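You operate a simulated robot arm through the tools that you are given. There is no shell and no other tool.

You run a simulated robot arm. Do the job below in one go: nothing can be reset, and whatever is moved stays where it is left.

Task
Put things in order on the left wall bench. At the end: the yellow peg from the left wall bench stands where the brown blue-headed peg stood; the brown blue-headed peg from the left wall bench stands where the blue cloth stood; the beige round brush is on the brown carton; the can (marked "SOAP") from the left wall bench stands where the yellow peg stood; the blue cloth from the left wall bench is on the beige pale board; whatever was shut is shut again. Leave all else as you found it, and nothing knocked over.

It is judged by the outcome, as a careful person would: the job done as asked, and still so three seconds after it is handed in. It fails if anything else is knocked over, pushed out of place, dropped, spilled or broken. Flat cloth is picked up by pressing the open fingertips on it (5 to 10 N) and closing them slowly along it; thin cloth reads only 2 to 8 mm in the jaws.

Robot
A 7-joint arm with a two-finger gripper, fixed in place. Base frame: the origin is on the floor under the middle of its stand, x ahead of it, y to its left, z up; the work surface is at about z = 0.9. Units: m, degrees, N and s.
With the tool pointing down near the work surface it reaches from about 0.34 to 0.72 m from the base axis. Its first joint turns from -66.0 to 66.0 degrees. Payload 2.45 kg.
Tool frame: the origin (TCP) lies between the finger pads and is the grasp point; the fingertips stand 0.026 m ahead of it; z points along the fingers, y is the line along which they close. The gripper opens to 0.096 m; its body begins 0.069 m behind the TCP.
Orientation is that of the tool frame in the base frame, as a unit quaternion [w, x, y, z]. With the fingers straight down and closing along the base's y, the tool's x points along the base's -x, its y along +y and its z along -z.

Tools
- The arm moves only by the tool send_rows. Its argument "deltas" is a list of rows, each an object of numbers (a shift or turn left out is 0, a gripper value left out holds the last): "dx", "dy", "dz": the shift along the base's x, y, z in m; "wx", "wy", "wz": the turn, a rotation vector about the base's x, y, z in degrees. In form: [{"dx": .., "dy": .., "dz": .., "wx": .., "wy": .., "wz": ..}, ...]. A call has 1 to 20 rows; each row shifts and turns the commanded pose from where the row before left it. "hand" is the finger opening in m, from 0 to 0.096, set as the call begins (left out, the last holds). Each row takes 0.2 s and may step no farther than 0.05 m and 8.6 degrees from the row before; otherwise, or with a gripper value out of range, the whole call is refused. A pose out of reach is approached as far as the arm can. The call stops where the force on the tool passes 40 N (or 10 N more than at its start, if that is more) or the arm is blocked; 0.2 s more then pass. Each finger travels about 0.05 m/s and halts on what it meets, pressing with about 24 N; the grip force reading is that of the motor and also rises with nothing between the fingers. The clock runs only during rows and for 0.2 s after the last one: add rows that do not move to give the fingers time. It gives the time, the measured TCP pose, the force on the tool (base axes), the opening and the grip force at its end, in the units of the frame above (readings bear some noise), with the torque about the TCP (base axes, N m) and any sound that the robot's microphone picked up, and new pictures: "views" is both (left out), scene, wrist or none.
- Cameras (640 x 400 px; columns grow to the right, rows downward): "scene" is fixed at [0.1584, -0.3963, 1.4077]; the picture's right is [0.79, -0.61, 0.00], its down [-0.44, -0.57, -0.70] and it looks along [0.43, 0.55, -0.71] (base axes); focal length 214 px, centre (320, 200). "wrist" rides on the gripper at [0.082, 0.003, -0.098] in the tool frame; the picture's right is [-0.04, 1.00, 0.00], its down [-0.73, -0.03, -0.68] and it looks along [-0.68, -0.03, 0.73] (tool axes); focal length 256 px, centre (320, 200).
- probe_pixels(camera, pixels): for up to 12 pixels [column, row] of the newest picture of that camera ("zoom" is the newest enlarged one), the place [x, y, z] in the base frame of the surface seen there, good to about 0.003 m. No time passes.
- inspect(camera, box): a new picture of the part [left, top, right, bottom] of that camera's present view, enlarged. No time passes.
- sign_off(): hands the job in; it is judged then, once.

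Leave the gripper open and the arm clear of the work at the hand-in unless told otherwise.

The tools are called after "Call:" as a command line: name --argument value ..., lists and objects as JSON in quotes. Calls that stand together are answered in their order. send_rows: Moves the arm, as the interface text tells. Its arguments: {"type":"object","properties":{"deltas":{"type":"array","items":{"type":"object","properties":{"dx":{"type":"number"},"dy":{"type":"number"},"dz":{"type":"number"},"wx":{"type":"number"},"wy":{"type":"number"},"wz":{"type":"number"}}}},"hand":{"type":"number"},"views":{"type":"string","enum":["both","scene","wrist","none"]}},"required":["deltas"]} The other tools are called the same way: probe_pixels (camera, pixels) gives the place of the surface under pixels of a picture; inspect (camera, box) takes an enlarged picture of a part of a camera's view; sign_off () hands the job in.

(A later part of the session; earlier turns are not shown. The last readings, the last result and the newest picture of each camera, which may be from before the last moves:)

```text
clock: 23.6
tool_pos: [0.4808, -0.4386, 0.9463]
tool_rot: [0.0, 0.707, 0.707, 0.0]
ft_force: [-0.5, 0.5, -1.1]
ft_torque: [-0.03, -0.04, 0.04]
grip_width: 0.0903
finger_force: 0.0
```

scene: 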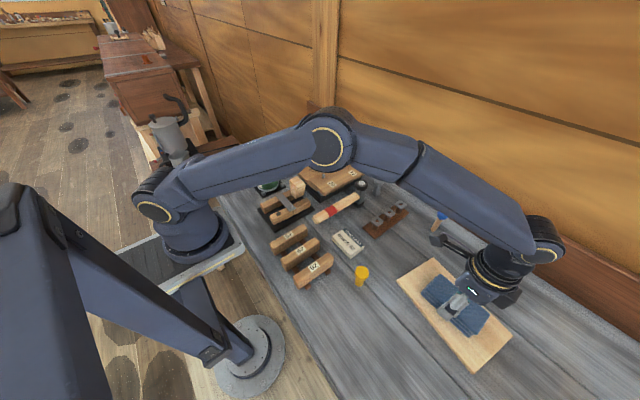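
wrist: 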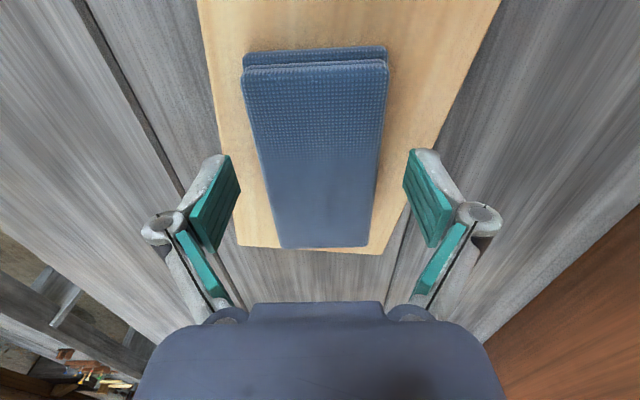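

The cloth lies released and flat on the board. I'll rise straight up, then turn back +90° while moving to hover above the blue-headed peg.

Call:
send_rows --deltas '[{"dz": 0.02}, {"dz": 0.04}, {"dz": 0.04}, {"dz": 0.03}, {"dx": 0.013, "dy": 0.0126, "wz": 8.2}, {"dx": 0.013, "dy": 0.0126, "wz": 8.2}, {"dx": 0.013, "dy": 0.0126, "wz": 8.2}, {"dx": 0.013, "dy": 0.0126, "wz": 8.2}, {"dx": 0.013, "dy": 0.0126, "wz": 8.2}, {"dx": 0.013, "dy": 0.0126, "wz": 8.2}, {"dx": 0.013, "dy": 0.0126, "wz": 8.2}, {"dx": 0.013, "dy": 0.0126, "wz": 8.2}, {"dx": 0.013, "dy": 0.0126, "wz": 8.2}, {"dx": 0.013, "dy": 0.0126, "wz": 8.2}, {"dx": 0.013, "dy": 0.0126, "wz": 8.0}, {}]' --views "both"

```text
clock: 27.0
tool_pos: [0.6236, -0.3004, 1.0751]
tool_rot: [0.0, -0.001, 1.0, 0.0]
ft_force: [-0.5, -0.3, -0.4]
ft_torque: [0.01, -0.01, 0.03]
grip_width: 0.0902
finger_force: 0.1
```

scene: 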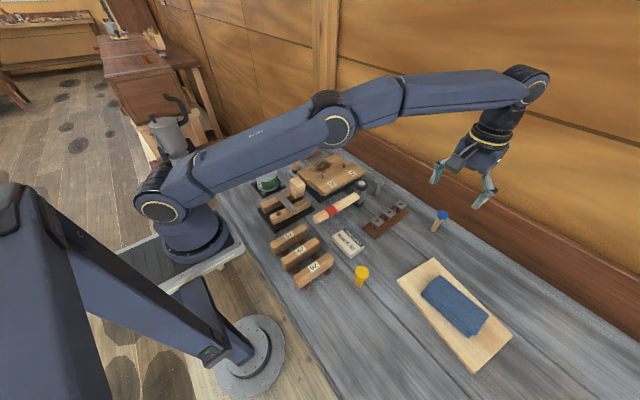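
wrist: 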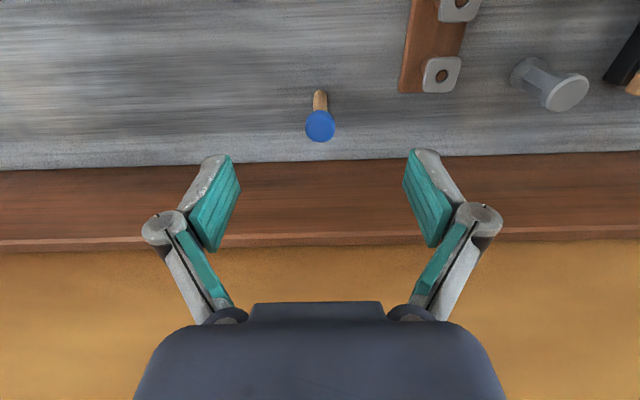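

The cloth sits well on the board at (455,303). Now I'll measure the blue peg closely in the wrist view, with its head at (320,126).

Call:
probe_pixels --camera "wrist" --pixels '[[320, 126], [306, 126], [334, 126], [320, 112], [320, 139], [320, 105], [320, 97], [314, 100], [326, 100], [320, 92]]'

Call:
inspect --camera "wrist" --box '[290, 80, 350, 150]'

Call:
inspect --camera "scene" --box '[415, 200, 465, 240]'

```text
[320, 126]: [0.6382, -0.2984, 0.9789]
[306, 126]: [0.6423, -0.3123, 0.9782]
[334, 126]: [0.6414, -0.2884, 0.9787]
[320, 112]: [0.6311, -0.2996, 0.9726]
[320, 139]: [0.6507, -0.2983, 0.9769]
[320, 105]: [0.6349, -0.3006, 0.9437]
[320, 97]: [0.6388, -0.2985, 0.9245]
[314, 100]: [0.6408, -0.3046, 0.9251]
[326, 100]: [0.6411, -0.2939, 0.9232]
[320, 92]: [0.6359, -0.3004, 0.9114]
```

```text
5.71 times, centred on (320, 115) of wrist
```

zoom: 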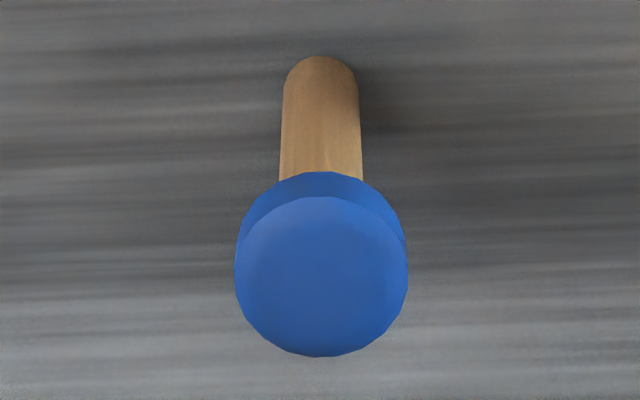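

```text
10.00 times, centred on (440, 220) of scene
```

zoom: 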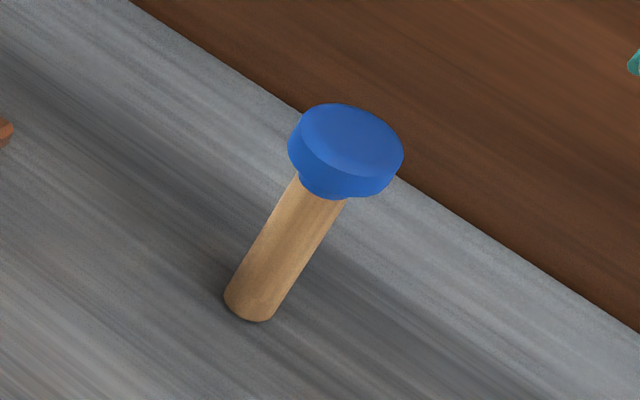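

The head is 0.024 m across with its centre at about (0.641,-0.300), and the shaft is about 0.012 m thick. I'll shift +17 mm in x, narrow the fingers to 0.06 and descend onto the shaft, stopping with the tips just above the bench.

Call:
send_rows --deltas '[{"dx": 0.01}, {"dx": 0.0075}, {"dz": -0.03}, {"dz": -0.03}, {"dz": -0.03}, {"dz": -0.03}, {"dz": -0.015}, {"dz": -0.01}, {}]' --views "both" --hand 0.06

```text
clock: 29.0
tool_pos: [0.6302, -0.2996, 0.9316]
tool_rot: [0.001, 0.0, 1.0, 0.0]
ft_force: [0.0, 0.6, 0.2]
ft_torque: [0.0, -0.02, -0.05]
grip_width: 0.0601
finger_force: 0.1
out of reach, approached as far as the arm can: row 1, 2
```

scene: 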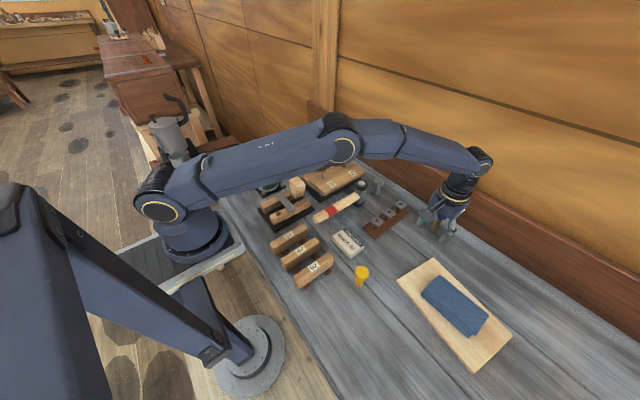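
wrist: 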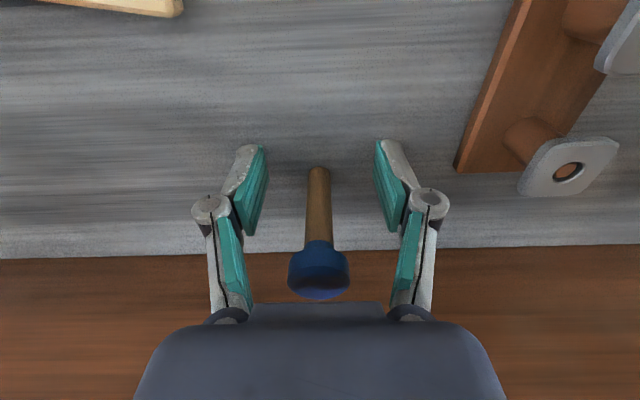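

At that height the last x step was out of reach, so the TCP stopped at x=0.630. Now I'm lower, with the peg between the fingers and a little ahead of them, I can push +x by about 10 mm.

Call:
send_rows --deltas '[{"dx": 0.005}, {"dx": 0.005}, {}]' --views "wrist"

```text
clock: 29.8
tool_pos: [0.6406, -0.2985, 0.9297]
tool_rot: [0.0, 0.0, 1.0, 0.001]
ft_force: [0.5, -0.4, -0.1]
ft_torque: [0.0, -0.01, 0.0]
grip_width: 0.0597
finger_force: 0.1
```

wrist: 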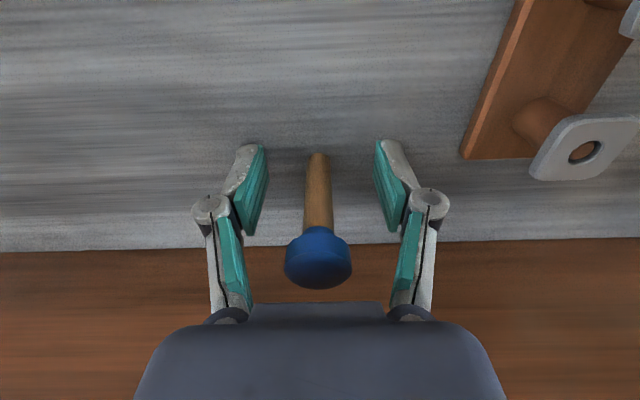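

The peg's shaft is centred between the pads. Closing on it.

Call:
send_rows --deltas '[{}, {}, {}, {}]' --views "both" --hand 0.0

```text
clock: 30.8
tool_pos: [0.6398, -0.2992, 0.9303]
tool_rot: [0.0, 0.0, 1.0, 0.001]
ft_force: [0.1, -0.4, 0.7]
ft_torque: [0.0, 0.0, 0.0]
grip_width: 0.0124
finger_force: 24.2
```

scene: 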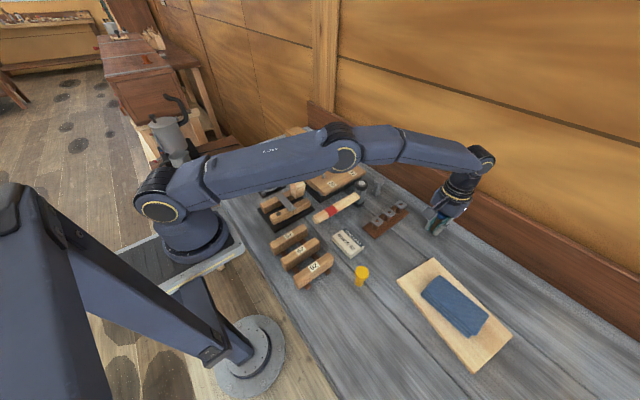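
wrist: 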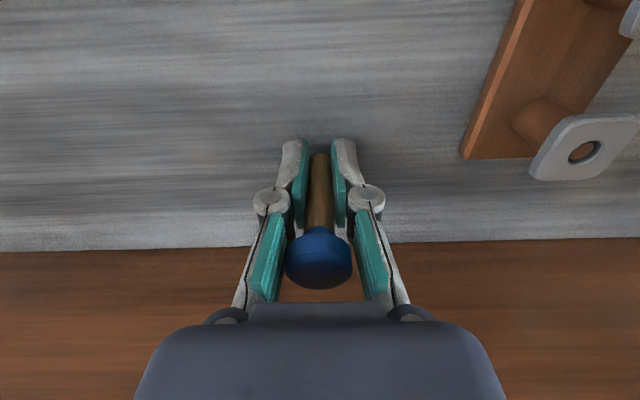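

The shaft is gripped at 12.4 mm with 24 N and the TCP at z=0.930. I'll lift straight up first, then pull back to stay within reach.

Call:
send_rows --deltas '[{"dz": 0.005}, {"dz": 0.01}, {"dz": 0.015}, {"dz": 0.02, "dx": -0.005}, {"dz": 0.03, "dx": -0.02}, {"dz": 0.03, "dx": -0.03}, {"dz": 0.03, "dx": -0.03}, {}]' --views "both"

```text
clock: 32.6
tool_pos: [0.5521, -0.2991, 1.0699]
tool_rot: [0.001, 0.0, 1.0, 0.0]
ft_force: [0.8, 0.3, 0.3]
ft_torque: [-0.03, -0.01, 0.0]
grip_width: 0.0122
finger_force: 24.1
```

scene: 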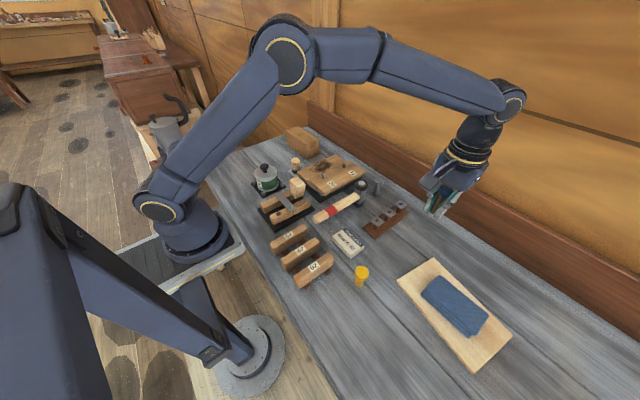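
wrist: 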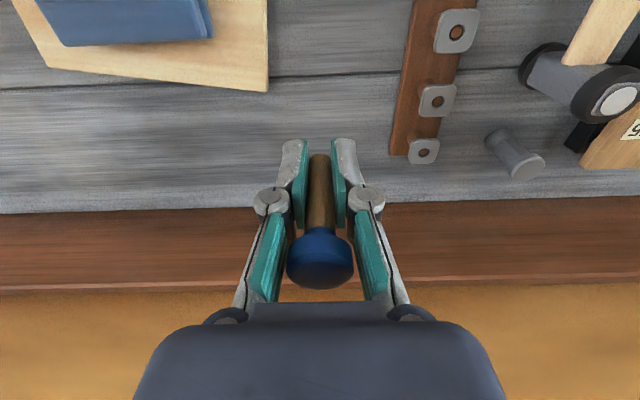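

The peg hangs upright in the grip. I'll carry it high over to the cloth's former place at about (0.383,0.301).

Call:
send_rows --deltas '[{"dx": -0.0106, "dy": 0.0375, "dz": 0.02}, {"dx": -0.0106, "dy": 0.0375, "dz": 0.02}, {"dx": -0.0106, "dy": 0.0375}, {"dx": -0.0106, "dy": 0.0375}, {"dx": -0.0106, "dy": 0.0375}, {"dx": -0.0106, "dy": 0.0375}, {"dx": -0.0106, "dy": 0.0375}, {"dx": -0.0106, "dy": 0.0375}, {"dx": -0.0106, "dy": 0.0375}, {"dx": -0.0106, "dy": 0.0375}, {"dx": -0.0106, "dy": 0.0375}, {"dx": -0.0106, "dy": 0.0375}, {"dx": -0.0106, "dy": 0.0375}, {"dx": -0.0106, "dy": 0.0375}, {"dx": -0.0106, "dy": 0.0375}, {"dx": -0.0106, "dy": 0.0375}, {}]' --views "both"

```text
clock: 36.2
tool_pos: [0.3862, 0.3012, 1.1098]
tool_rot: [0.001, 0.001, 1.0, 0.001]
ft_force: [0.0, -0.9, 0.6]
ft_torque: [0.01, 0.01, 0.0]
grip_width: 0.0124
finger_force: 23.9
```

scene: 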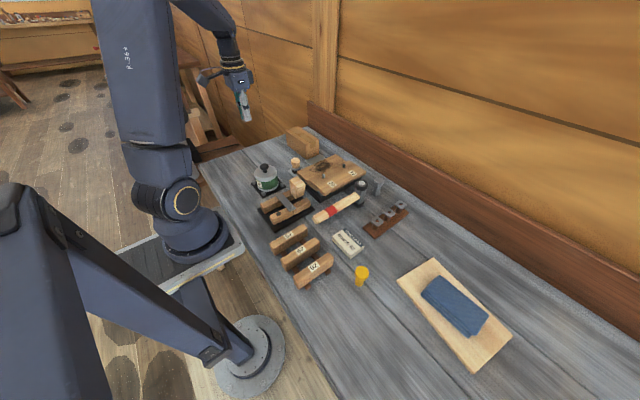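
wrist: 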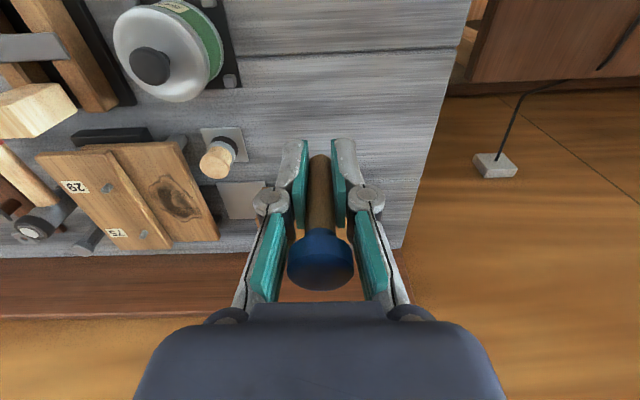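

The spot is bare now. A plank seam runs near wrist row 53, so I'll check where it lies relative to the target and read the bench height there.

Call:
probe_pixels --camera "wrist" --pixels '[[320, 50], [320, 52], [320, 54], [320, 56], [320, 58], [320, 60], [320, 62], [320, 65], [320, 70], [310, 60], [330, 60], [320, 45]]'

Call:
inspect --camera "wrist" --box '[280, 30, 360, 90]'

```text
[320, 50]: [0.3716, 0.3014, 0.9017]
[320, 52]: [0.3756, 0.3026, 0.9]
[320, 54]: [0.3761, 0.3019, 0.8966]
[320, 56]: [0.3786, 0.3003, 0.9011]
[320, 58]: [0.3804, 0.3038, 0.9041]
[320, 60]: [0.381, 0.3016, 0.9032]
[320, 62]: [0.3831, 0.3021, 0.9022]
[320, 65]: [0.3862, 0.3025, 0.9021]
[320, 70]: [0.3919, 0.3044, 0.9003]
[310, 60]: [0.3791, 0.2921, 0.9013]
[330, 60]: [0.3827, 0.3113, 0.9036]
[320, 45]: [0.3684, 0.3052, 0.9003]
```

```text
6.67 times, centred on (320, 60) of wrist
```

zoom: 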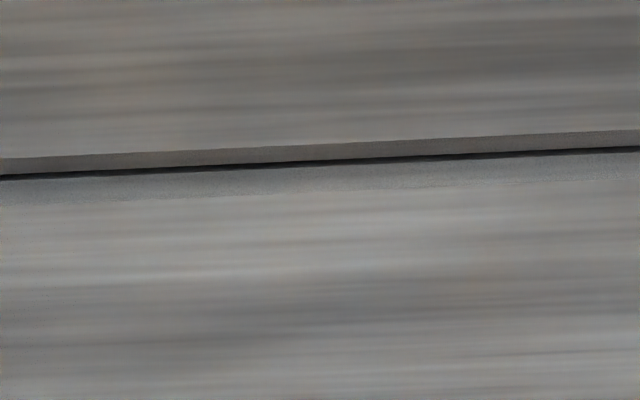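

The seam's chamfer spans x≈0.374–0.381. To keep the peg's foot on flat wood I'll stand it at x≈0.388, only about 5 mm from the cloth's old centre. Descending to just above the bench.

Call:
send_rows --deltas '[{"dx": 0.0015, "dz": -0.04}, {"dz": -0.04}, {"dz": -0.04}, {"dz": -0.035}, {"dz": -0.012}, {"dz": -0.008}, {}]' --views "wrist"

```text
clock: 37.8
tool_pos: [0.3868, 0.301, 0.9347]
tool_rot: [0.0, 0.0, 1.0, 0.0]
ft_force: [0.0, -0.7, -0.5]
ft_torque: [0.0, -0.01, 0.06]
grip_width: 0.012
finger_force: 24.5
```

wrist: 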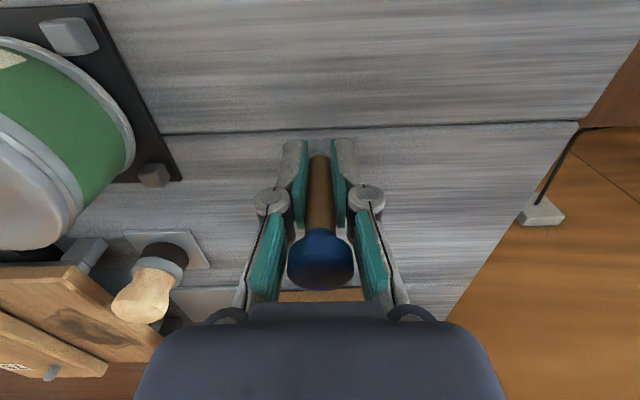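

The foot is clear of the seam. Lowering in 1 mm steps to feel the bench.

Call:
send_rows --deltas '[{"dz": -0.0015}, {"dz": -0.001}, {"dz": -0.001}, {}]' --views "none"

```text
clock: 38.8
tool_pos: [0.3891, 0.3024, 0.9301]
tool_rot: [0.0, 0.0, 1.0, 0.0]
ft_force: [0.2, -0.2, 0.8]
ft_torque: [0.0, 0.0, 0.0]
grip_width: 0.0124
finger_force: 23.7
```

That may be a first touch at 0.8 N. I'll take one more 1 mm step.

Call:
send_rows --deltas '[{"dz": -0.001}, {}]' --views "none"

```text
clock: 39.4
tool_pos: [0.3881, 0.3004, 0.9303]
tool_rot: [0.0, 0.0, 1.0, -0.001]
ft_force: [0.2, -0.2, -0.6]
ft_torque: [0.01, 0.01, 0.0]
grip_width: 0.0123
finger_force: 23.9
```

There's no steady contact yet, so another 1 mm step.

Call:
send_rows --deltas '[{"dz": -0.001}, {}, {}]' --views "none"

```text
clock: 40.2
tool_pos: [0.3882, 0.3021, 0.9295]
tool_rot: [0.0, 0.0, 1.0, 0.0]
ft_force: [0.4, 0.8, 4.7]
ft_torque: [0.01, -0.01, 0.0]
grip_width: 0.0125
finger_force: 23.6
```

Firm contact at 4.7 N: the peg is standing on the bench. I'll open slightly first, then wider, and check it stands.

Call:
send_rows --deltas '[{}, {}]' --views "none" --hand 0.022

Call:
send_rows --deltas '[{}, {}, {}]' --views "wrist" --hand 0.06

```text
clock: 40.8
tool_pos: [0.3882, 0.3017, 0.9274]
tool_rot: [0.0, 0.0, 1.0, 0.0]
ft_force: [0.4, 0.2, 0.1]
ft_torque: [0.02, 0.0, -0.02]
grip_width: 0.0223
finger_force: 0.0
```

```text
clock: 41.6
tool_pos: [0.3877, 0.3021, 0.9287]
tool_rot: [0.0, 0.001, 1.0, 0.0]
ft_force: [0.2, 0.6, 0.1]
ft_torque: [-0.01, 0.0, -0.01]
grip_width: 0.06
finger_force: 0.0
```

wrist: 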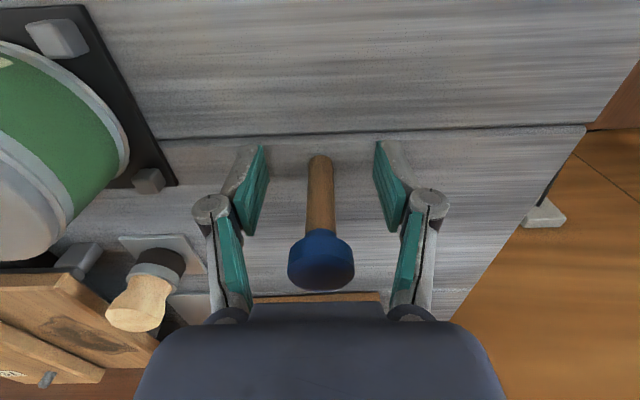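

The peg stands freely upright. I'll rise straight up and travel to the yellow peg.

Call:
send_rows --deltas '[{"dz": 0.02}, {"dz": 0.03}, {"dz": 0.04}, {"dz": 0.04}, {"dz": 0.04}, {"dx": 0.0, "dy": -0.039}, {"dx": 0.0, "dy": -0.039}, {"dx": 0.0, "dy": -0.039}, {"dx": 0.0, "dy": -0.039}, {"dx": 0.0, "dy": -0.039}, {"dx": 0.0, "dy": -0.039}, {"dx": 0.0, "dy": -0.039}, {"dx": 0.0, "dy": -0.039}, {"dx": -0.002, "dy": -0.039}, {"dx": -0.005, "dy": -0.039}, {"dx": -0.005, "dy": -0.039}, {"dx": -0.005, "dy": -0.039}, {"dx": -0.005, "dy": -0.039}, {"dx": -0.005, "dy": -0.039}, {"dx": 0.0, "dy": -0.037}]' --views "both"

```text
clock: 45.8
tool_pos: [0.3601, -0.2835, 1.0988]
tool_rot: [0.0, 0.0, 1.0, 0.0]
ft_force: [-0.4, -0.6, 0.6]
ft_torque: [0.01, 0.02, 0.0]
grip_width: 0.06
finger_force: 0.1
```

scene: 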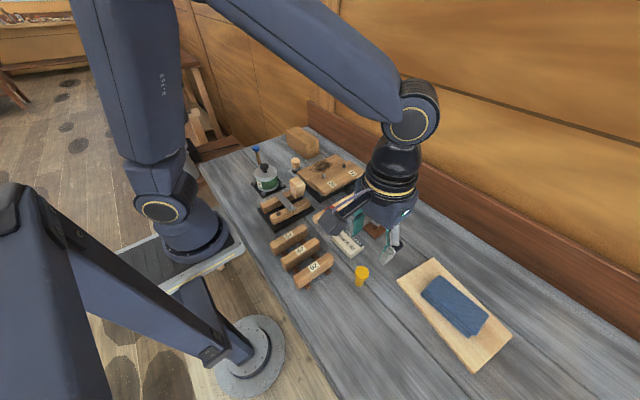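
wrist: 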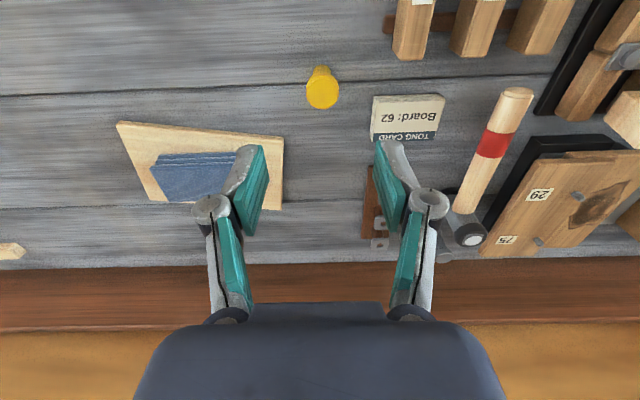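

The blue peg stands at its new place, seen at scene (257,155). Now I'll measure the yellow peg near wrist (322,92).

Call:
inspect --camera "wrist" --box '[290, 50, 354, 120]'

Call:
probe_pixels --camera "wrist" --pixels '[[322, 94], [307, 94], [338, 94], [322, 80], [322, 107], [321, 72], [315, 74], [327, 74], [321, 68], [315, 70]]'

```text
5.71 times, centred on (322, 85) of wrist
```

zoom: 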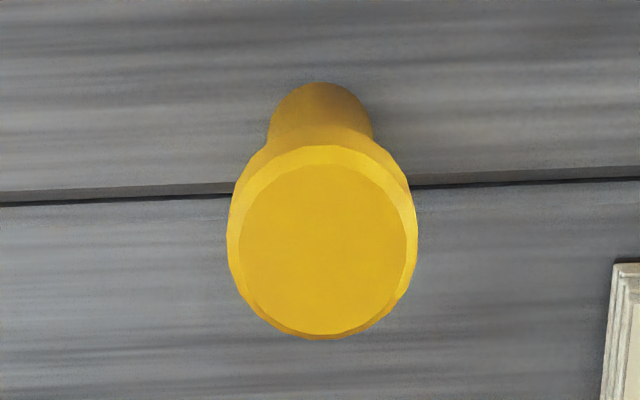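

```text
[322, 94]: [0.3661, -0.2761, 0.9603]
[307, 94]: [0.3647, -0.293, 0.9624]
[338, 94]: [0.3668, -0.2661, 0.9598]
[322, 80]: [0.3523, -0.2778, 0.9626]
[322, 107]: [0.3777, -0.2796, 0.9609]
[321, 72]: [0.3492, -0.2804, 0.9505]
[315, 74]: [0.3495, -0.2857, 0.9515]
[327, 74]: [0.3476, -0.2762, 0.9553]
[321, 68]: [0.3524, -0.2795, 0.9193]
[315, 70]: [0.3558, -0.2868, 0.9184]
```

The yellow peg's axis is at about (0.362,-0.2795), the head is 0.028 m wide near z≈0.952, and the top is at 0.960. I'll align and descend to z≈0.943 so the pads take the head band centrally.

Call:
send_rows --deltas '[{"dx": 0.002, "dy": 0.003}, {"dz": -0.04}, {"dz": -0.04}, {"dz": -0.04}, {"dz": -0.025}, {"dz": -0.01}, {}]' --views "wrist"

```text
clock: 47.4
tool_pos: [0.3617, -0.2779, 0.9439]
tool_rot: [0.001, 0.001, 1.0, 0.001]
ft_force: [-0.3, -0.5, -0.2]
ft_torque: [-0.01, -0.01, -0.01]
grip_width: 0.0601
finger_force: 0.1
```

wrist: 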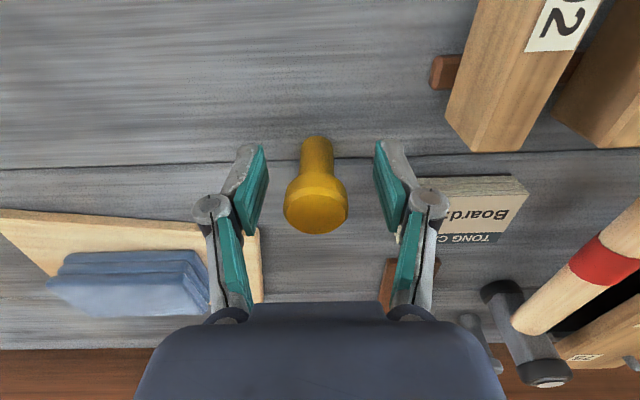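

The peg is about 1.5 mm off toward -y from the jaw centre. I'll correct that and close.

Call:
send_rows --deltas '[{"dy": -0.0015}, {}]' --views "none"

Call:
send_rows --deltas '[{}, {}, {}, {}]' --views "wrist" --hand 0.0

```text
clock: 48.0
tool_pos: [0.3619, -0.2805, 0.944]
tool_rot: [0.0, 0.0, 1.0, 0.0]
ft_force: [-0.3, 0.6, 0.3]
ft_torque: [-0.02, 0.0, 0.02]
grip_width: 0.0602
finger_force: 0.0
```

```text
clock: 49.0
tool_pos: [0.3625, -0.2795, 0.9441]
tool_rot: [0.001, 0.001, 1.0, 0.0]
ft_force: [0.3, 0.1, 0.3]
ft_torque: [-0.03, 0.04, 0.02]
grip_width: 0.0276
finger_force: 23.7
```

wrist: 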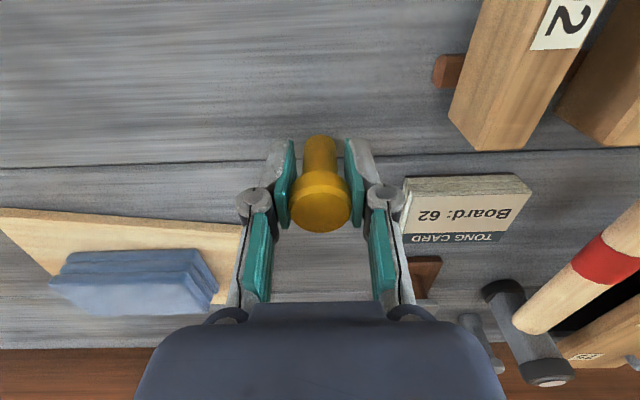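

The head is gripped at 27.6 mm. I'll lift gently and carry it toward the blue peg's former spot (0.641,-0.300).

Call:
send_rows --deltas '[{"dz": 0.005}, {"dz": 0.01}, {"dz": 0.02}, {"dz": 0.03}, {"dz": 0.03}, {"dx": 0.037, "dy": -0.003}, {"dx": 0.037, "dy": -0.003}, {"dx": 0.037, "dy": -0.003}, {"dx": 0.037, "dy": -0.003}, {"dx": 0.037, "dy": -0.003}, {"dx": 0.037, "dy": -0.003}, {"dx": 0.036, "dy": -0.002}, {}]' --views "both"

```text
clock: 51.8
tool_pos: [0.6188, -0.3008, 1.0386]
tool_rot: [-0.001, 0.001, 1.0, 0.0]
ft_force: [-0.6, -0.3, -0.5]
ft_torque: [0.03, -0.02, 0.02]
grip_width: 0.0273
finger_force: 24.5
```

scene: 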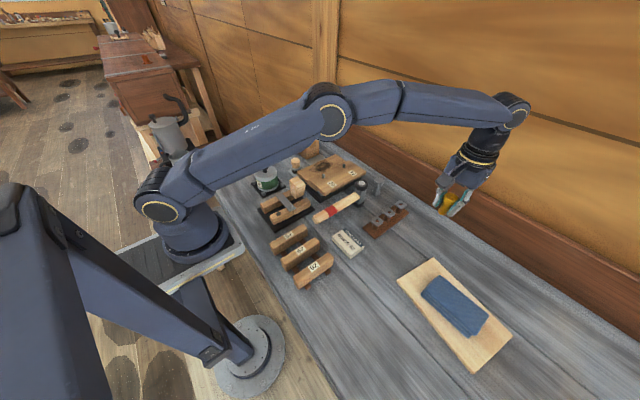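
wrist: 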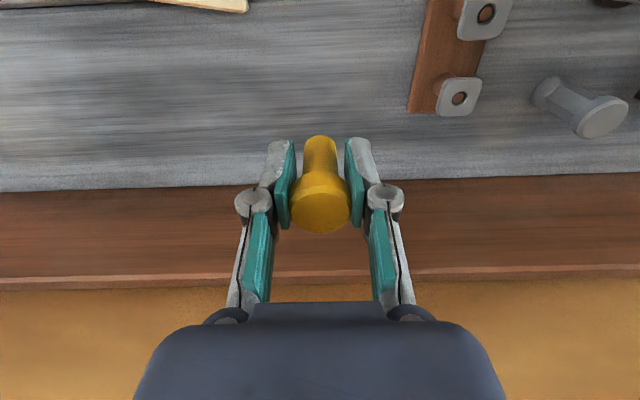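

The peg is still upright in the grip. I'll go down to about z=0.96, then push +x to 0.641.

Call:
send_rows --deltas '[{"dz": -0.04}, {"dz": -0.037}, {"dx": 0.011}, {"dx": 0.011}, {}, {}]' --views "none"

```text
clock: 53.2
tool_pos: [0.6429, -0.3006, 0.9624]
tool_rot: [0.0, 0.0, 1.0, -0.001]
ft_force: [0.3, -0.4, -0.3]
ft_torque: [0.01, -0.01, -0.02]
grip_width: 0.0273
finger_force: 24.0
```

The TCP is at (0.643,-0.301), so I'll trim 1 mm back and lower to just above the bench.

Call:
send_rows --deltas '[{"dx": -0.001, "dz": -0.008}, {"dz": -0.006}, {"dz": -0.002}, {}]' --views "wrist"

```text
clock: 54.2
tool_pos: [0.6423, -0.2994, 0.9467]
tool_rot: [-0.001, -0.001, 1.0, 0.0]
ft_force: [0.0, 1.0, -0.2]
ft_torque: [-0.02, 0.01, 0.03]
grip_width: 0.0276
finger_force: 24.0
```

wrist: 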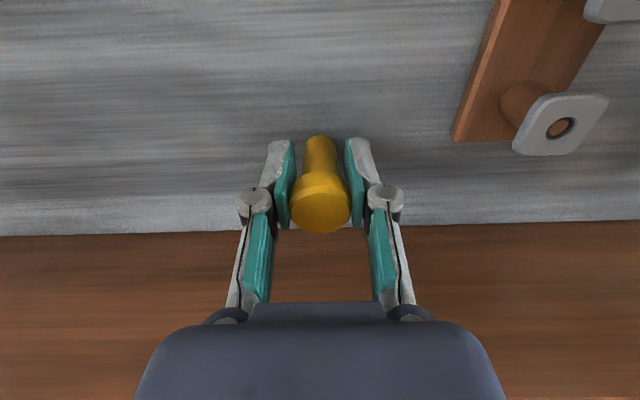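

Just above the bench now. Feeling for contact in 1 mm steps.

Call:
send_rows --deltas '[{"dz": -0.001}, {"dz": -0.001}, {}]' --views "none"

Call:
send_rows --deltas '[{"dz": -0.001}, {}]' --views "none"

```text
clock: 55.0
tool_pos: [0.6428, -0.3002, 0.9438]
tool_rot: [0.0, 0.0, 1.0, 0.0]
ft_force: [0.5, 0.2, -0.9]
ft_torque: [-0.01, 0.0, 0.0]
grip_width: 0.0274
finger_force: 23.9
```

```text
clock: 55.6
tool_pos: [0.6418, -0.3003, 0.9447]
tool_rot: [0.001, 0.0, 1.0, 0.0]
ft_force: [-2.7, 1.1, 9.1]
ft_torque: [0.03, 0.08, -0.02]
grip_width: 0.0275
finger_force: 23.7
```

Contact is a bit firm at 9 N. I'll ease off by 0.7 mm before opening.

Call:
send_rows --deltas '[{"dz": 0.0007}, {}]' --views "none"

```text
clock: 56.2
tool_pos: [0.6421, -0.3003, 0.9438]
tool_rot: [0.0, 0.0, 1.0, 0.0]
ft_force: [1.8, -1.6, 4.3]
ft_torque: [-0.04, -0.08, 0.01]
grip_width: 0.0275
finger_force: 23.8
```

Contact is light at 4.3 N. I'll open slightly first, then wider, and check.

Call:
send_rows --deltas '[{}, {}]' --views "none" --hand 0.036

Call:
send_rows --deltas '[{}, {}, {}]' --views "wrist" --hand 0.06

```text
clock: 56.8
tool_pos: [0.6411, -0.2996, 0.9441]
tool_rot: [0.0, 0.0, 1.0, -0.001]
ft_force: [0.0, 0.1, 0.1]
ft_torque: [0.0, 0.01, -0.03]
grip_width: 0.0362
finger_force: 0.0
```

```text
clock: 57.6
tool_pos: [0.6418, -0.3004, 0.9443]
tool_rot: [0.0, -0.001, 1.0, 0.0]
ft_force: [1.4, 0.2, -0.5]
ft_torque: [-0.05, 0.02, -0.01]
grip_width: 0.0598
finger_force: 0.1
```

wrist: 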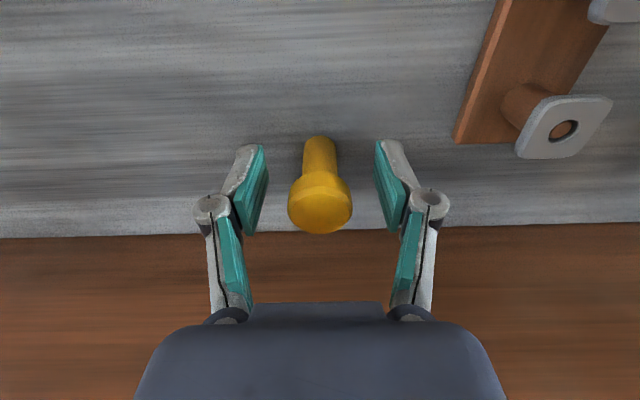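

The yellow peg stands where the blue-headed one was. I'll rise and retreat, then travel high to the can while turning the tool -90° so the fingers will close along x, between the base plate's corner studs.

Call:
send_rows --deltas '[{"dz": 0.02}, {"dz": 0.025, "dx": -0.005}, {"dz": 0.03, "dx": -0.02}, {"dz": 0.03, "dx": -0.03}, {"dz": 0.03, "dx": -0.03}, {"dx": -0.0153, "dy": 0.0361, "wz": -6.93, "dz": 0.01}, {"dx": -0.0153, "dy": 0.0361, "wz": -6.93, "dz": 0.01}, {"dx": -0.0153, "dy": 0.0361, "wz": -6.93, "dz": 0.01}, {"dx": -0.0153, "dy": 0.0361, "wz": -6.93}, {"dx": -0.0153, "dy": 0.0361, "wz": -6.93}, {"dx": -0.0153, "dy": 0.0361, "wz": -6.93}, {"dx": -0.0153, "dy": 0.0361, "wz": -6.93}, {"dx": -0.0153, "dy": 0.0361, "wz": -6.93}, {"dx": -0.0153, "dy": 0.0361, "wz": -6.93}, {"dx": -0.0153, "dy": 0.0361, "wz": -6.93}, {"dx": -0.0153, "dy": 0.0361, "wz": -6.93}, {"dx": -0.0153, "dy": 0.0361, "wz": -6.93}, {"dx": -0.0153, "dy": 0.0361, "wz": -6.93}, {}]' --views "both" --hand 0.06

```text
clock: 61.6
tool_pos: [0.3582, 0.1701, 1.108]
tool_rot: [0.0, 0.708, 0.706, 0.001]
ft_force: [-0.2, 0.0, -0.3]
ft_torque: [-0.02, -0.01, -0.03]
grip_width: 0.0601
finger_force: 0.1
```

scene: 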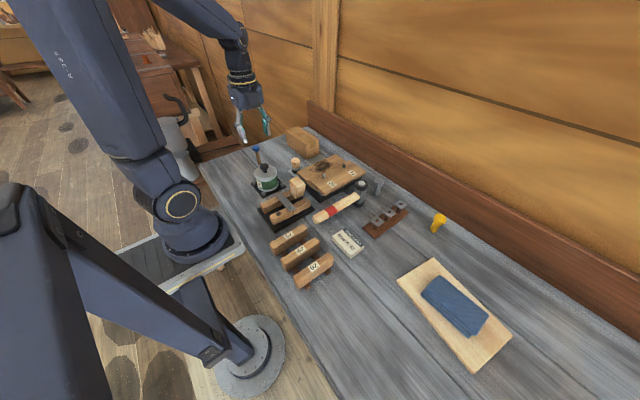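
wrist: 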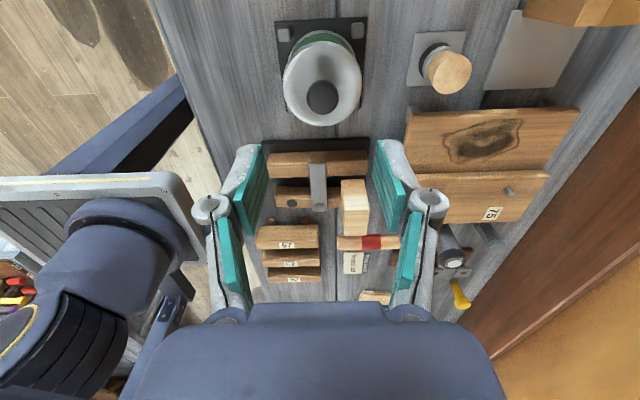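

Both pegs stand in their new places, at scene (439,222) and (257,155). Now a closer look at the can and its plate in the wrist view.

Call:
inspect --camera "wrist" --box '[262, 5, 382, 135]'

Call:
probe_pixels --camera "wrist" --pixels '[[322, 97], [284, 85], [360, 85], [322, 52], [322, 123], [290, 60], [354, 60], [283, 34], [358, 32], [322, 40], [310, 95], [334, 95]]'

Call:
inspect --camera "scene" --box '[240, 140, 300, 205]'

```text
3.08 times, centred on (322, 70) of wrist
```

zoom: 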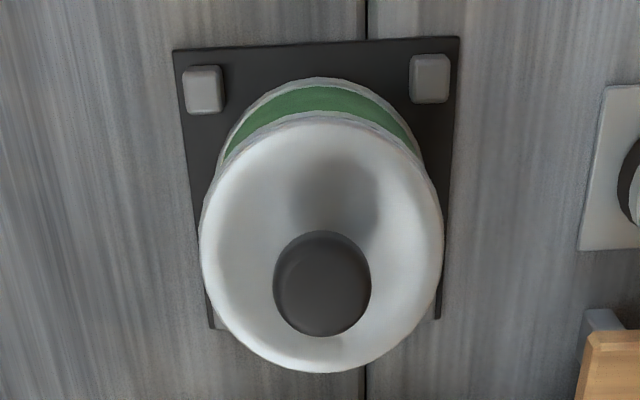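

```text
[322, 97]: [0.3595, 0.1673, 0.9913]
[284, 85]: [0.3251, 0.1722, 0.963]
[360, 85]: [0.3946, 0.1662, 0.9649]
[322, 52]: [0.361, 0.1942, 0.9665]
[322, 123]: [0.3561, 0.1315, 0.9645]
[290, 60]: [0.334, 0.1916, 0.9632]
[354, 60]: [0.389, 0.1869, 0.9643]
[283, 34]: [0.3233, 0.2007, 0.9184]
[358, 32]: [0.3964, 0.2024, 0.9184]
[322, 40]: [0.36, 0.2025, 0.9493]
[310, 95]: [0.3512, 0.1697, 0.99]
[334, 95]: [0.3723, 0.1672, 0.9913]
```

```text
6.15 times, centred on (270, 172) of scene
```

zoom: 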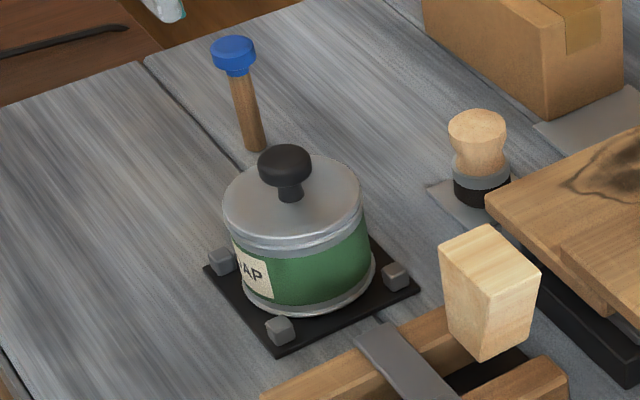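

The can's axis is at about (0.360,0.167), its radius is about 0.036, the lid top is at 0.965 and the knob top at 0.991. I'll open fully, align and descend to z≈0.940: tips above the plate, palm above the knob, pads mostly on the green body.

Call:
send_rows --deltas '[{"dx": 0.002, "dy": -0.003}, {}, {"dz": -0.03}, {"dz": -0.04}, {"dz": -0.04}, {"dz": -0.03}, {"dz": -0.015}, {"dz": -0.01}, {"dz": -0.003}, {}]' --views "both" --hand 0.096

```text
clock: 63.8
tool_pos: [0.3597, 0.1653, 0.9409]
tool_rot: [0.0, 0.707, 0.707, -0.001]
ft_force: [0.3, 0.4, -0.4]
ft_torque: [0.01, -0.03, 0.0]
grip_width: 0.0961
finger_force: 0.0
```

scene: 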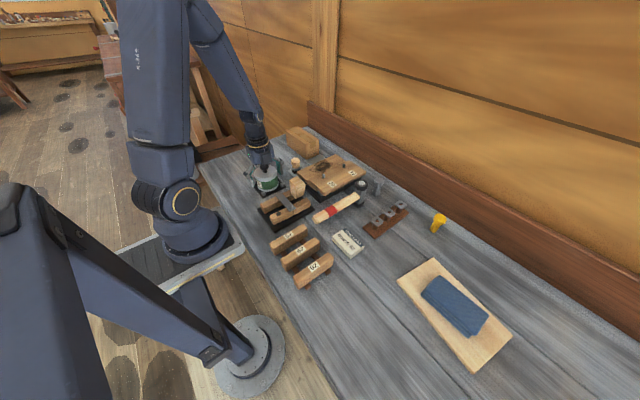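
wrist: 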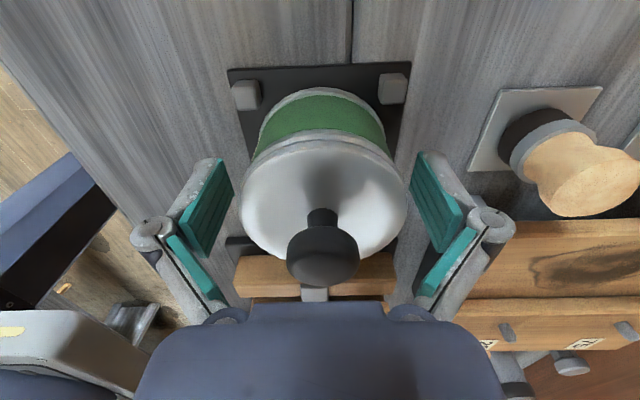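

The can is centred between the fingers. I'll check in the scene that the camera side isn't touching the blue peg.

Call:
inspect --camera "scene" --box '[220, 100, 320, 210]'

```text
3.64 times, centred on (270, 155) of scene
```

zoom: 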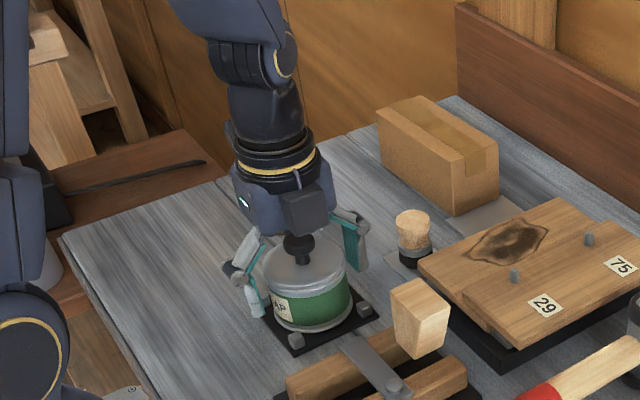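

No contact forces are showing. Closing on the can body.

Call:
send_rows --deltas '[{}, {}, {}, {}]' --views "wrist" --hand 0.05

```text
clock: 64.8
tool_pos: [0.3581, 0.1664, 0.9418]
tool_rot: [0.0, 0.708, 0.706, 0.0]
ft_force: [3.7, 1.3, 3.7]
ft_torque: [-0.01, 0.05, -0.04]
grip_width: 0.0711
finger_force: 24.3
```

wrist: 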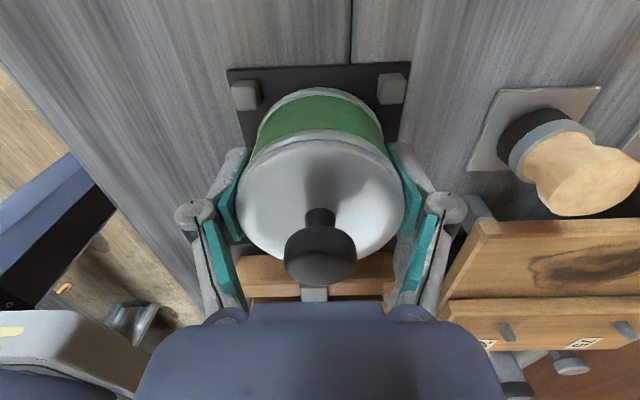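

Gripped at 71 mm with 24 N. I'll lift 2 cm slowly and check that can and lid come together.

Call:
send_rows --deltas '[{"dz": 0.004}, {"dz": 0.006}, {"dz": 0.01}, {}, {}]' --views "both"

Call:
inspect --camera "scene" --box '[220, 100, 320, 210]'

```text
clock: 66.0
tool_pos: [0.3589, 0.1652, 0.9611]
tool_rot: [0.0, 0.707, 0.707, 0.0]
ft_force: [-0.2, -0.4, -0.8]
ft_torque: [-0.02, 0.0, -0.01]
grip_width: 0.0709
finger_force: 24.1
heard: snap
```

scene: 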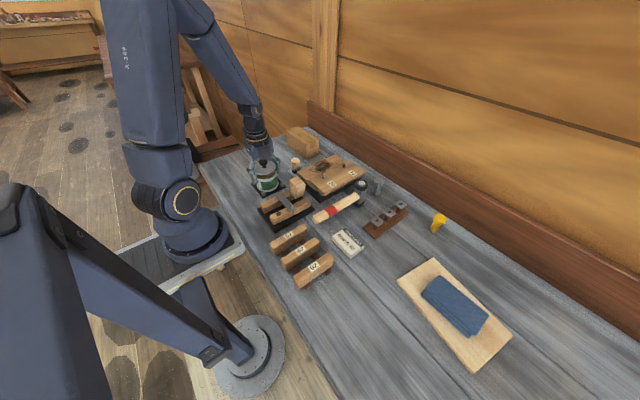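
wrist: 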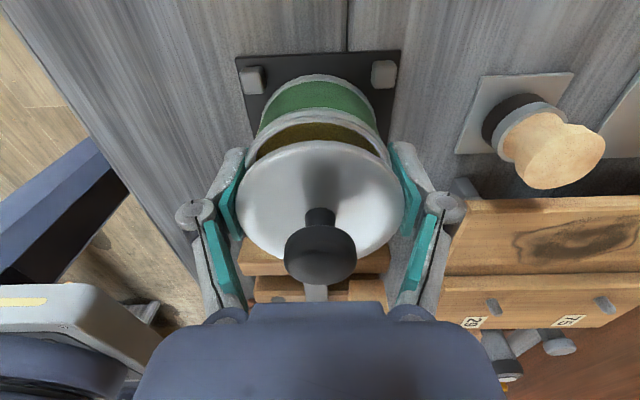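

```text
3.64 times, centred on (270, 155) of scene
```

zoom: 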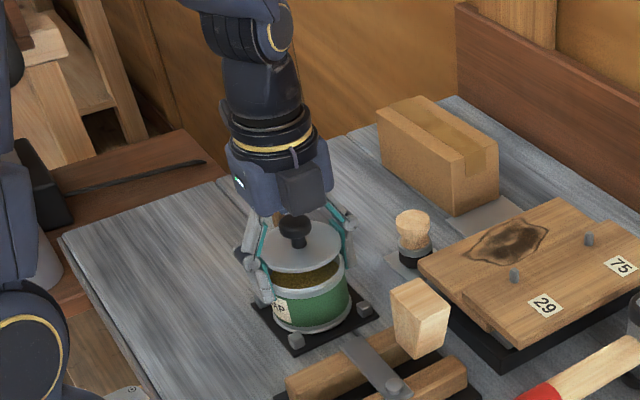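

A "snap" sounded: only the lid came away, because its rim is what the pads gripped. The can body still stands between the studs with its contents visible. I'll lower the lid straight back down and press until it snaps shut.

Call:
send_rows --deltas '[{"dz": -0.006}, {"dz": -0.006}, {"dz": -0.004}, {}]' --views "wrist"

```text
clock: 67.0
tool_pos: [0.3612, 0.1655, 0.9461]
tool_rot: [0.0, 0.707, 0.707, 0.0]
ft_force: [-0.5, -0.1, 0.2]
ft_torque: [0.02, 0.01, 0.01]
grip_width: 0.0708
finger_force: 24.0
```

wrist: 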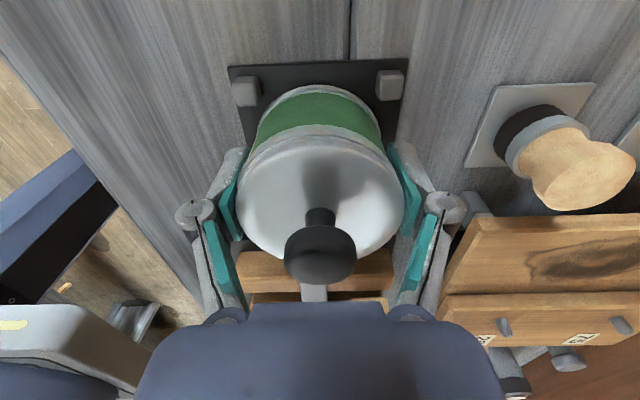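

The lid is aligned over the rim. Pressing down in small steps until it seats.

Call:
send_rows --deltas '[{"dz": -0.0015}, {"dz": -0.0015}, {"dz": -0.001}, {}]' --views "none"

```text
clock: 68.0
tool_pos: [0.3598, 0.1655, 0.9427]
tool_rot: [0.0, 0.708, 0.706, 0.0]
ft_force: [-2.9, 0.8, 3.6]
ft_torque: [0.07, -0.04, -0.01]
grip_width: 0.0716
finger_force: 24.1
heard: snap
```

The snap was heard again, so the lid is seated. I'll open the fingers and measure the lid's lower edge versus the can body, to find a grip on the body only.

Call:
send_rows --deltas '[{}, {}, {}]' --views "both" --hand 0.096

Call:
inspect --camera "wrist" --box '[220, 60, 420, 200]'

Call:
inspect --camera "scene" --box '[240, 150, 300, 200]'

```text
clock: 68.8
tool_pos: [0.3593, 0.1659, 0.9409]
tool_rot: [0.0, 0.708, 0.706, 0.0]
ft_force: [0.0, -1.0, -0.4]
ft_torque: [-0.02, -0.01, 0.02]
grip_width: 0.0961
finger_force: 0.1
```

scene: 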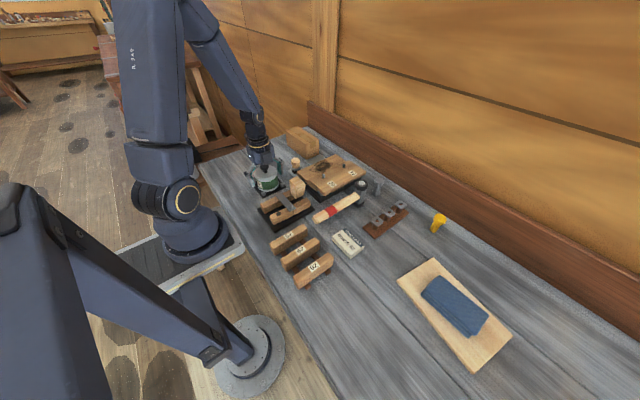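
wrist: 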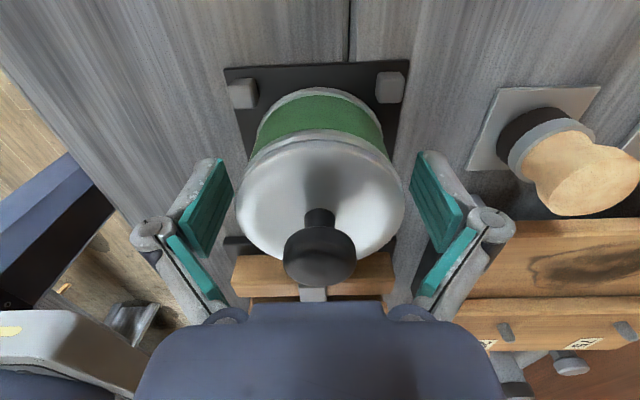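

```text
2.86 times, centred on (320, 130) of wrist
```

zoom: 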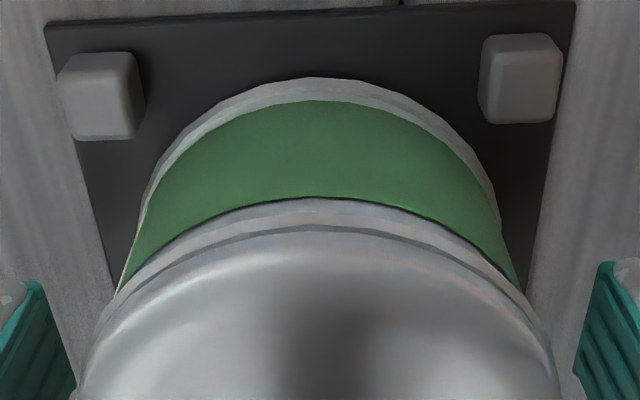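

```text
8.00 times, centred on (270, 175) of scene
```

zoom: 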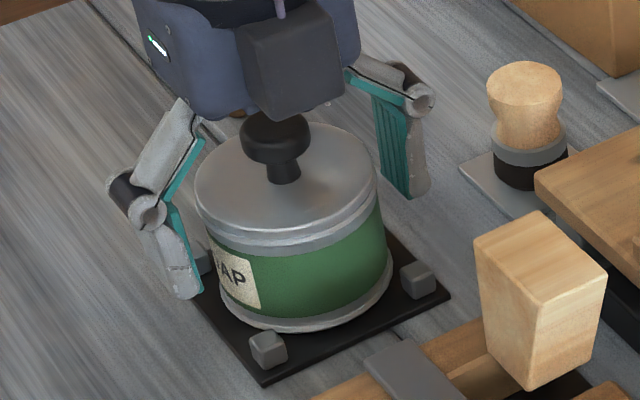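

Let me probe the bands on the can: lid skirt, upper rim, green body and bottom rim.

Call:
probe_pixels --camera "zoom" --pixels '[[290, 222], [290, 229], [290, 234], [290, 240], [290, 247], [290, 253], [290, 260], [290, 275], [290, 300], [290, 318], [290, 326], [300, 345]]'

Call:
probe_pixels --camera "zoom" --pixels '[[270, 122], [240, 140], [300, 140], [285, 170], [380, 120], [405, 190], [385, 190], [165, 290], [195, 290], [150, 215], [340, 50], [250, 90]]'

Call:
inspect --camera "scene" --box '[255, 172, 287, 198]'

```text
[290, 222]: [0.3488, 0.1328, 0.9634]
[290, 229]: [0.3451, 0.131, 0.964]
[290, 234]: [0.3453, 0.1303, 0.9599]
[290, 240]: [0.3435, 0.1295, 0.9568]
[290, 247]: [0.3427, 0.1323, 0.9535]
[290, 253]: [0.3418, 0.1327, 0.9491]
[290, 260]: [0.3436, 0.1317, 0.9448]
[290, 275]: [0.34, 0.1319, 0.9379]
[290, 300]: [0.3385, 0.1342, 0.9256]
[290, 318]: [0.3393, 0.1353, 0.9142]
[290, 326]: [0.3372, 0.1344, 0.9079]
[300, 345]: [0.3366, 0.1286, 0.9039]
```

```text
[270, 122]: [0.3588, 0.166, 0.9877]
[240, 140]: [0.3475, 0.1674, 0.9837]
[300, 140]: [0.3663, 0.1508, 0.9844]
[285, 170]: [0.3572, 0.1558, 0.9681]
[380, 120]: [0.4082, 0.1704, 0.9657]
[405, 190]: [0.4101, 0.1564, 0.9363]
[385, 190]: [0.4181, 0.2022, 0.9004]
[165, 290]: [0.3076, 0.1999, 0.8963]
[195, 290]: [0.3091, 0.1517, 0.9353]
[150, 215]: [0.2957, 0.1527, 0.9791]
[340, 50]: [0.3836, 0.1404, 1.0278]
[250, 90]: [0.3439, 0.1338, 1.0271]
```

```text
15.38 times, centred on (271, 185) of scene
```

zoom: 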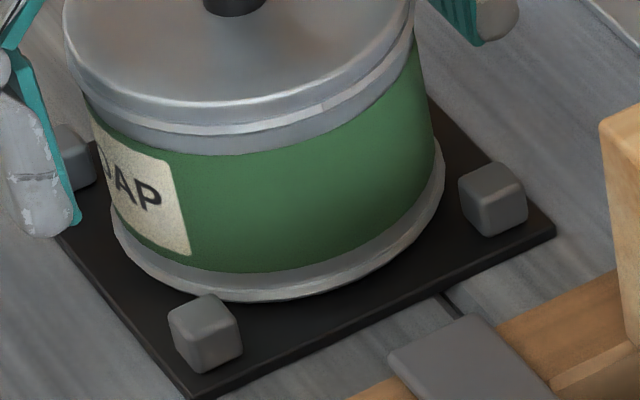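

The lid skirt is at z≈0.956–0.964, just wider than the body, so a straight-down grip catches the lid first. If I tilt the hand about 40° (leaning toward -y, fingers pointing +y and down), the pads will meet only the side of the can from about 0.912 to 0.949, below the lid. I'll rise straight up first and test that tilt in free space.

Call:
send_rows --deltas '[{"dz": 0.02}, {"dz": 0.04}, {"dz": 0.04}, {"dz": 0.04}, {"wx": 8}, {"wx": 8}, {"wx": 8}, {"wx": 8}, {"wx": 8}, {}]' --views "both"

```text
clock: 71.0
tool_pos: [0.3588, 0.1656, 1.0814]
tool_rot: [-0.242, 0.665, 0.664, 0.242]
ft_force: [-0.3, 1.0, 0.2]
ft_torque: [0.0, 0.01, -0.01]
grip_width: 0.0958
finger_force: 0.0
```

scene: 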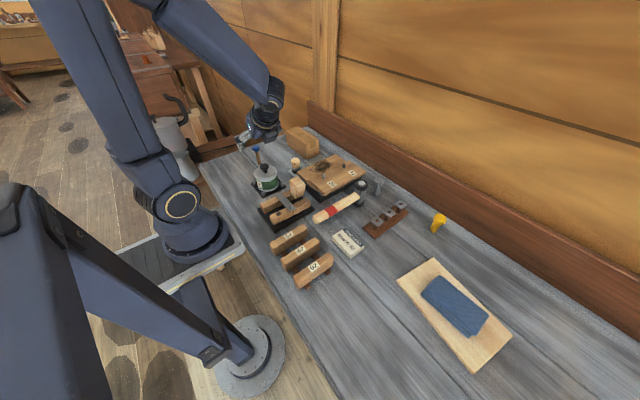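
wrist: 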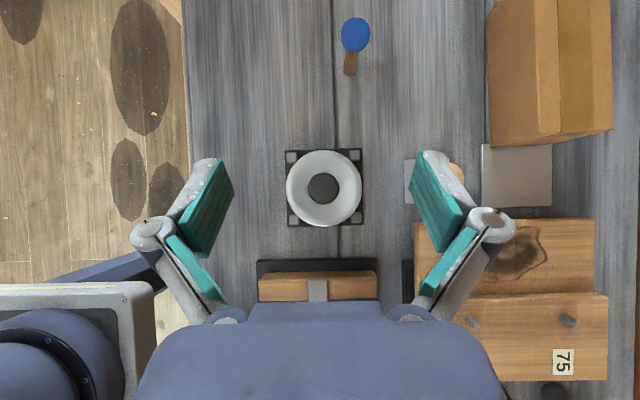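

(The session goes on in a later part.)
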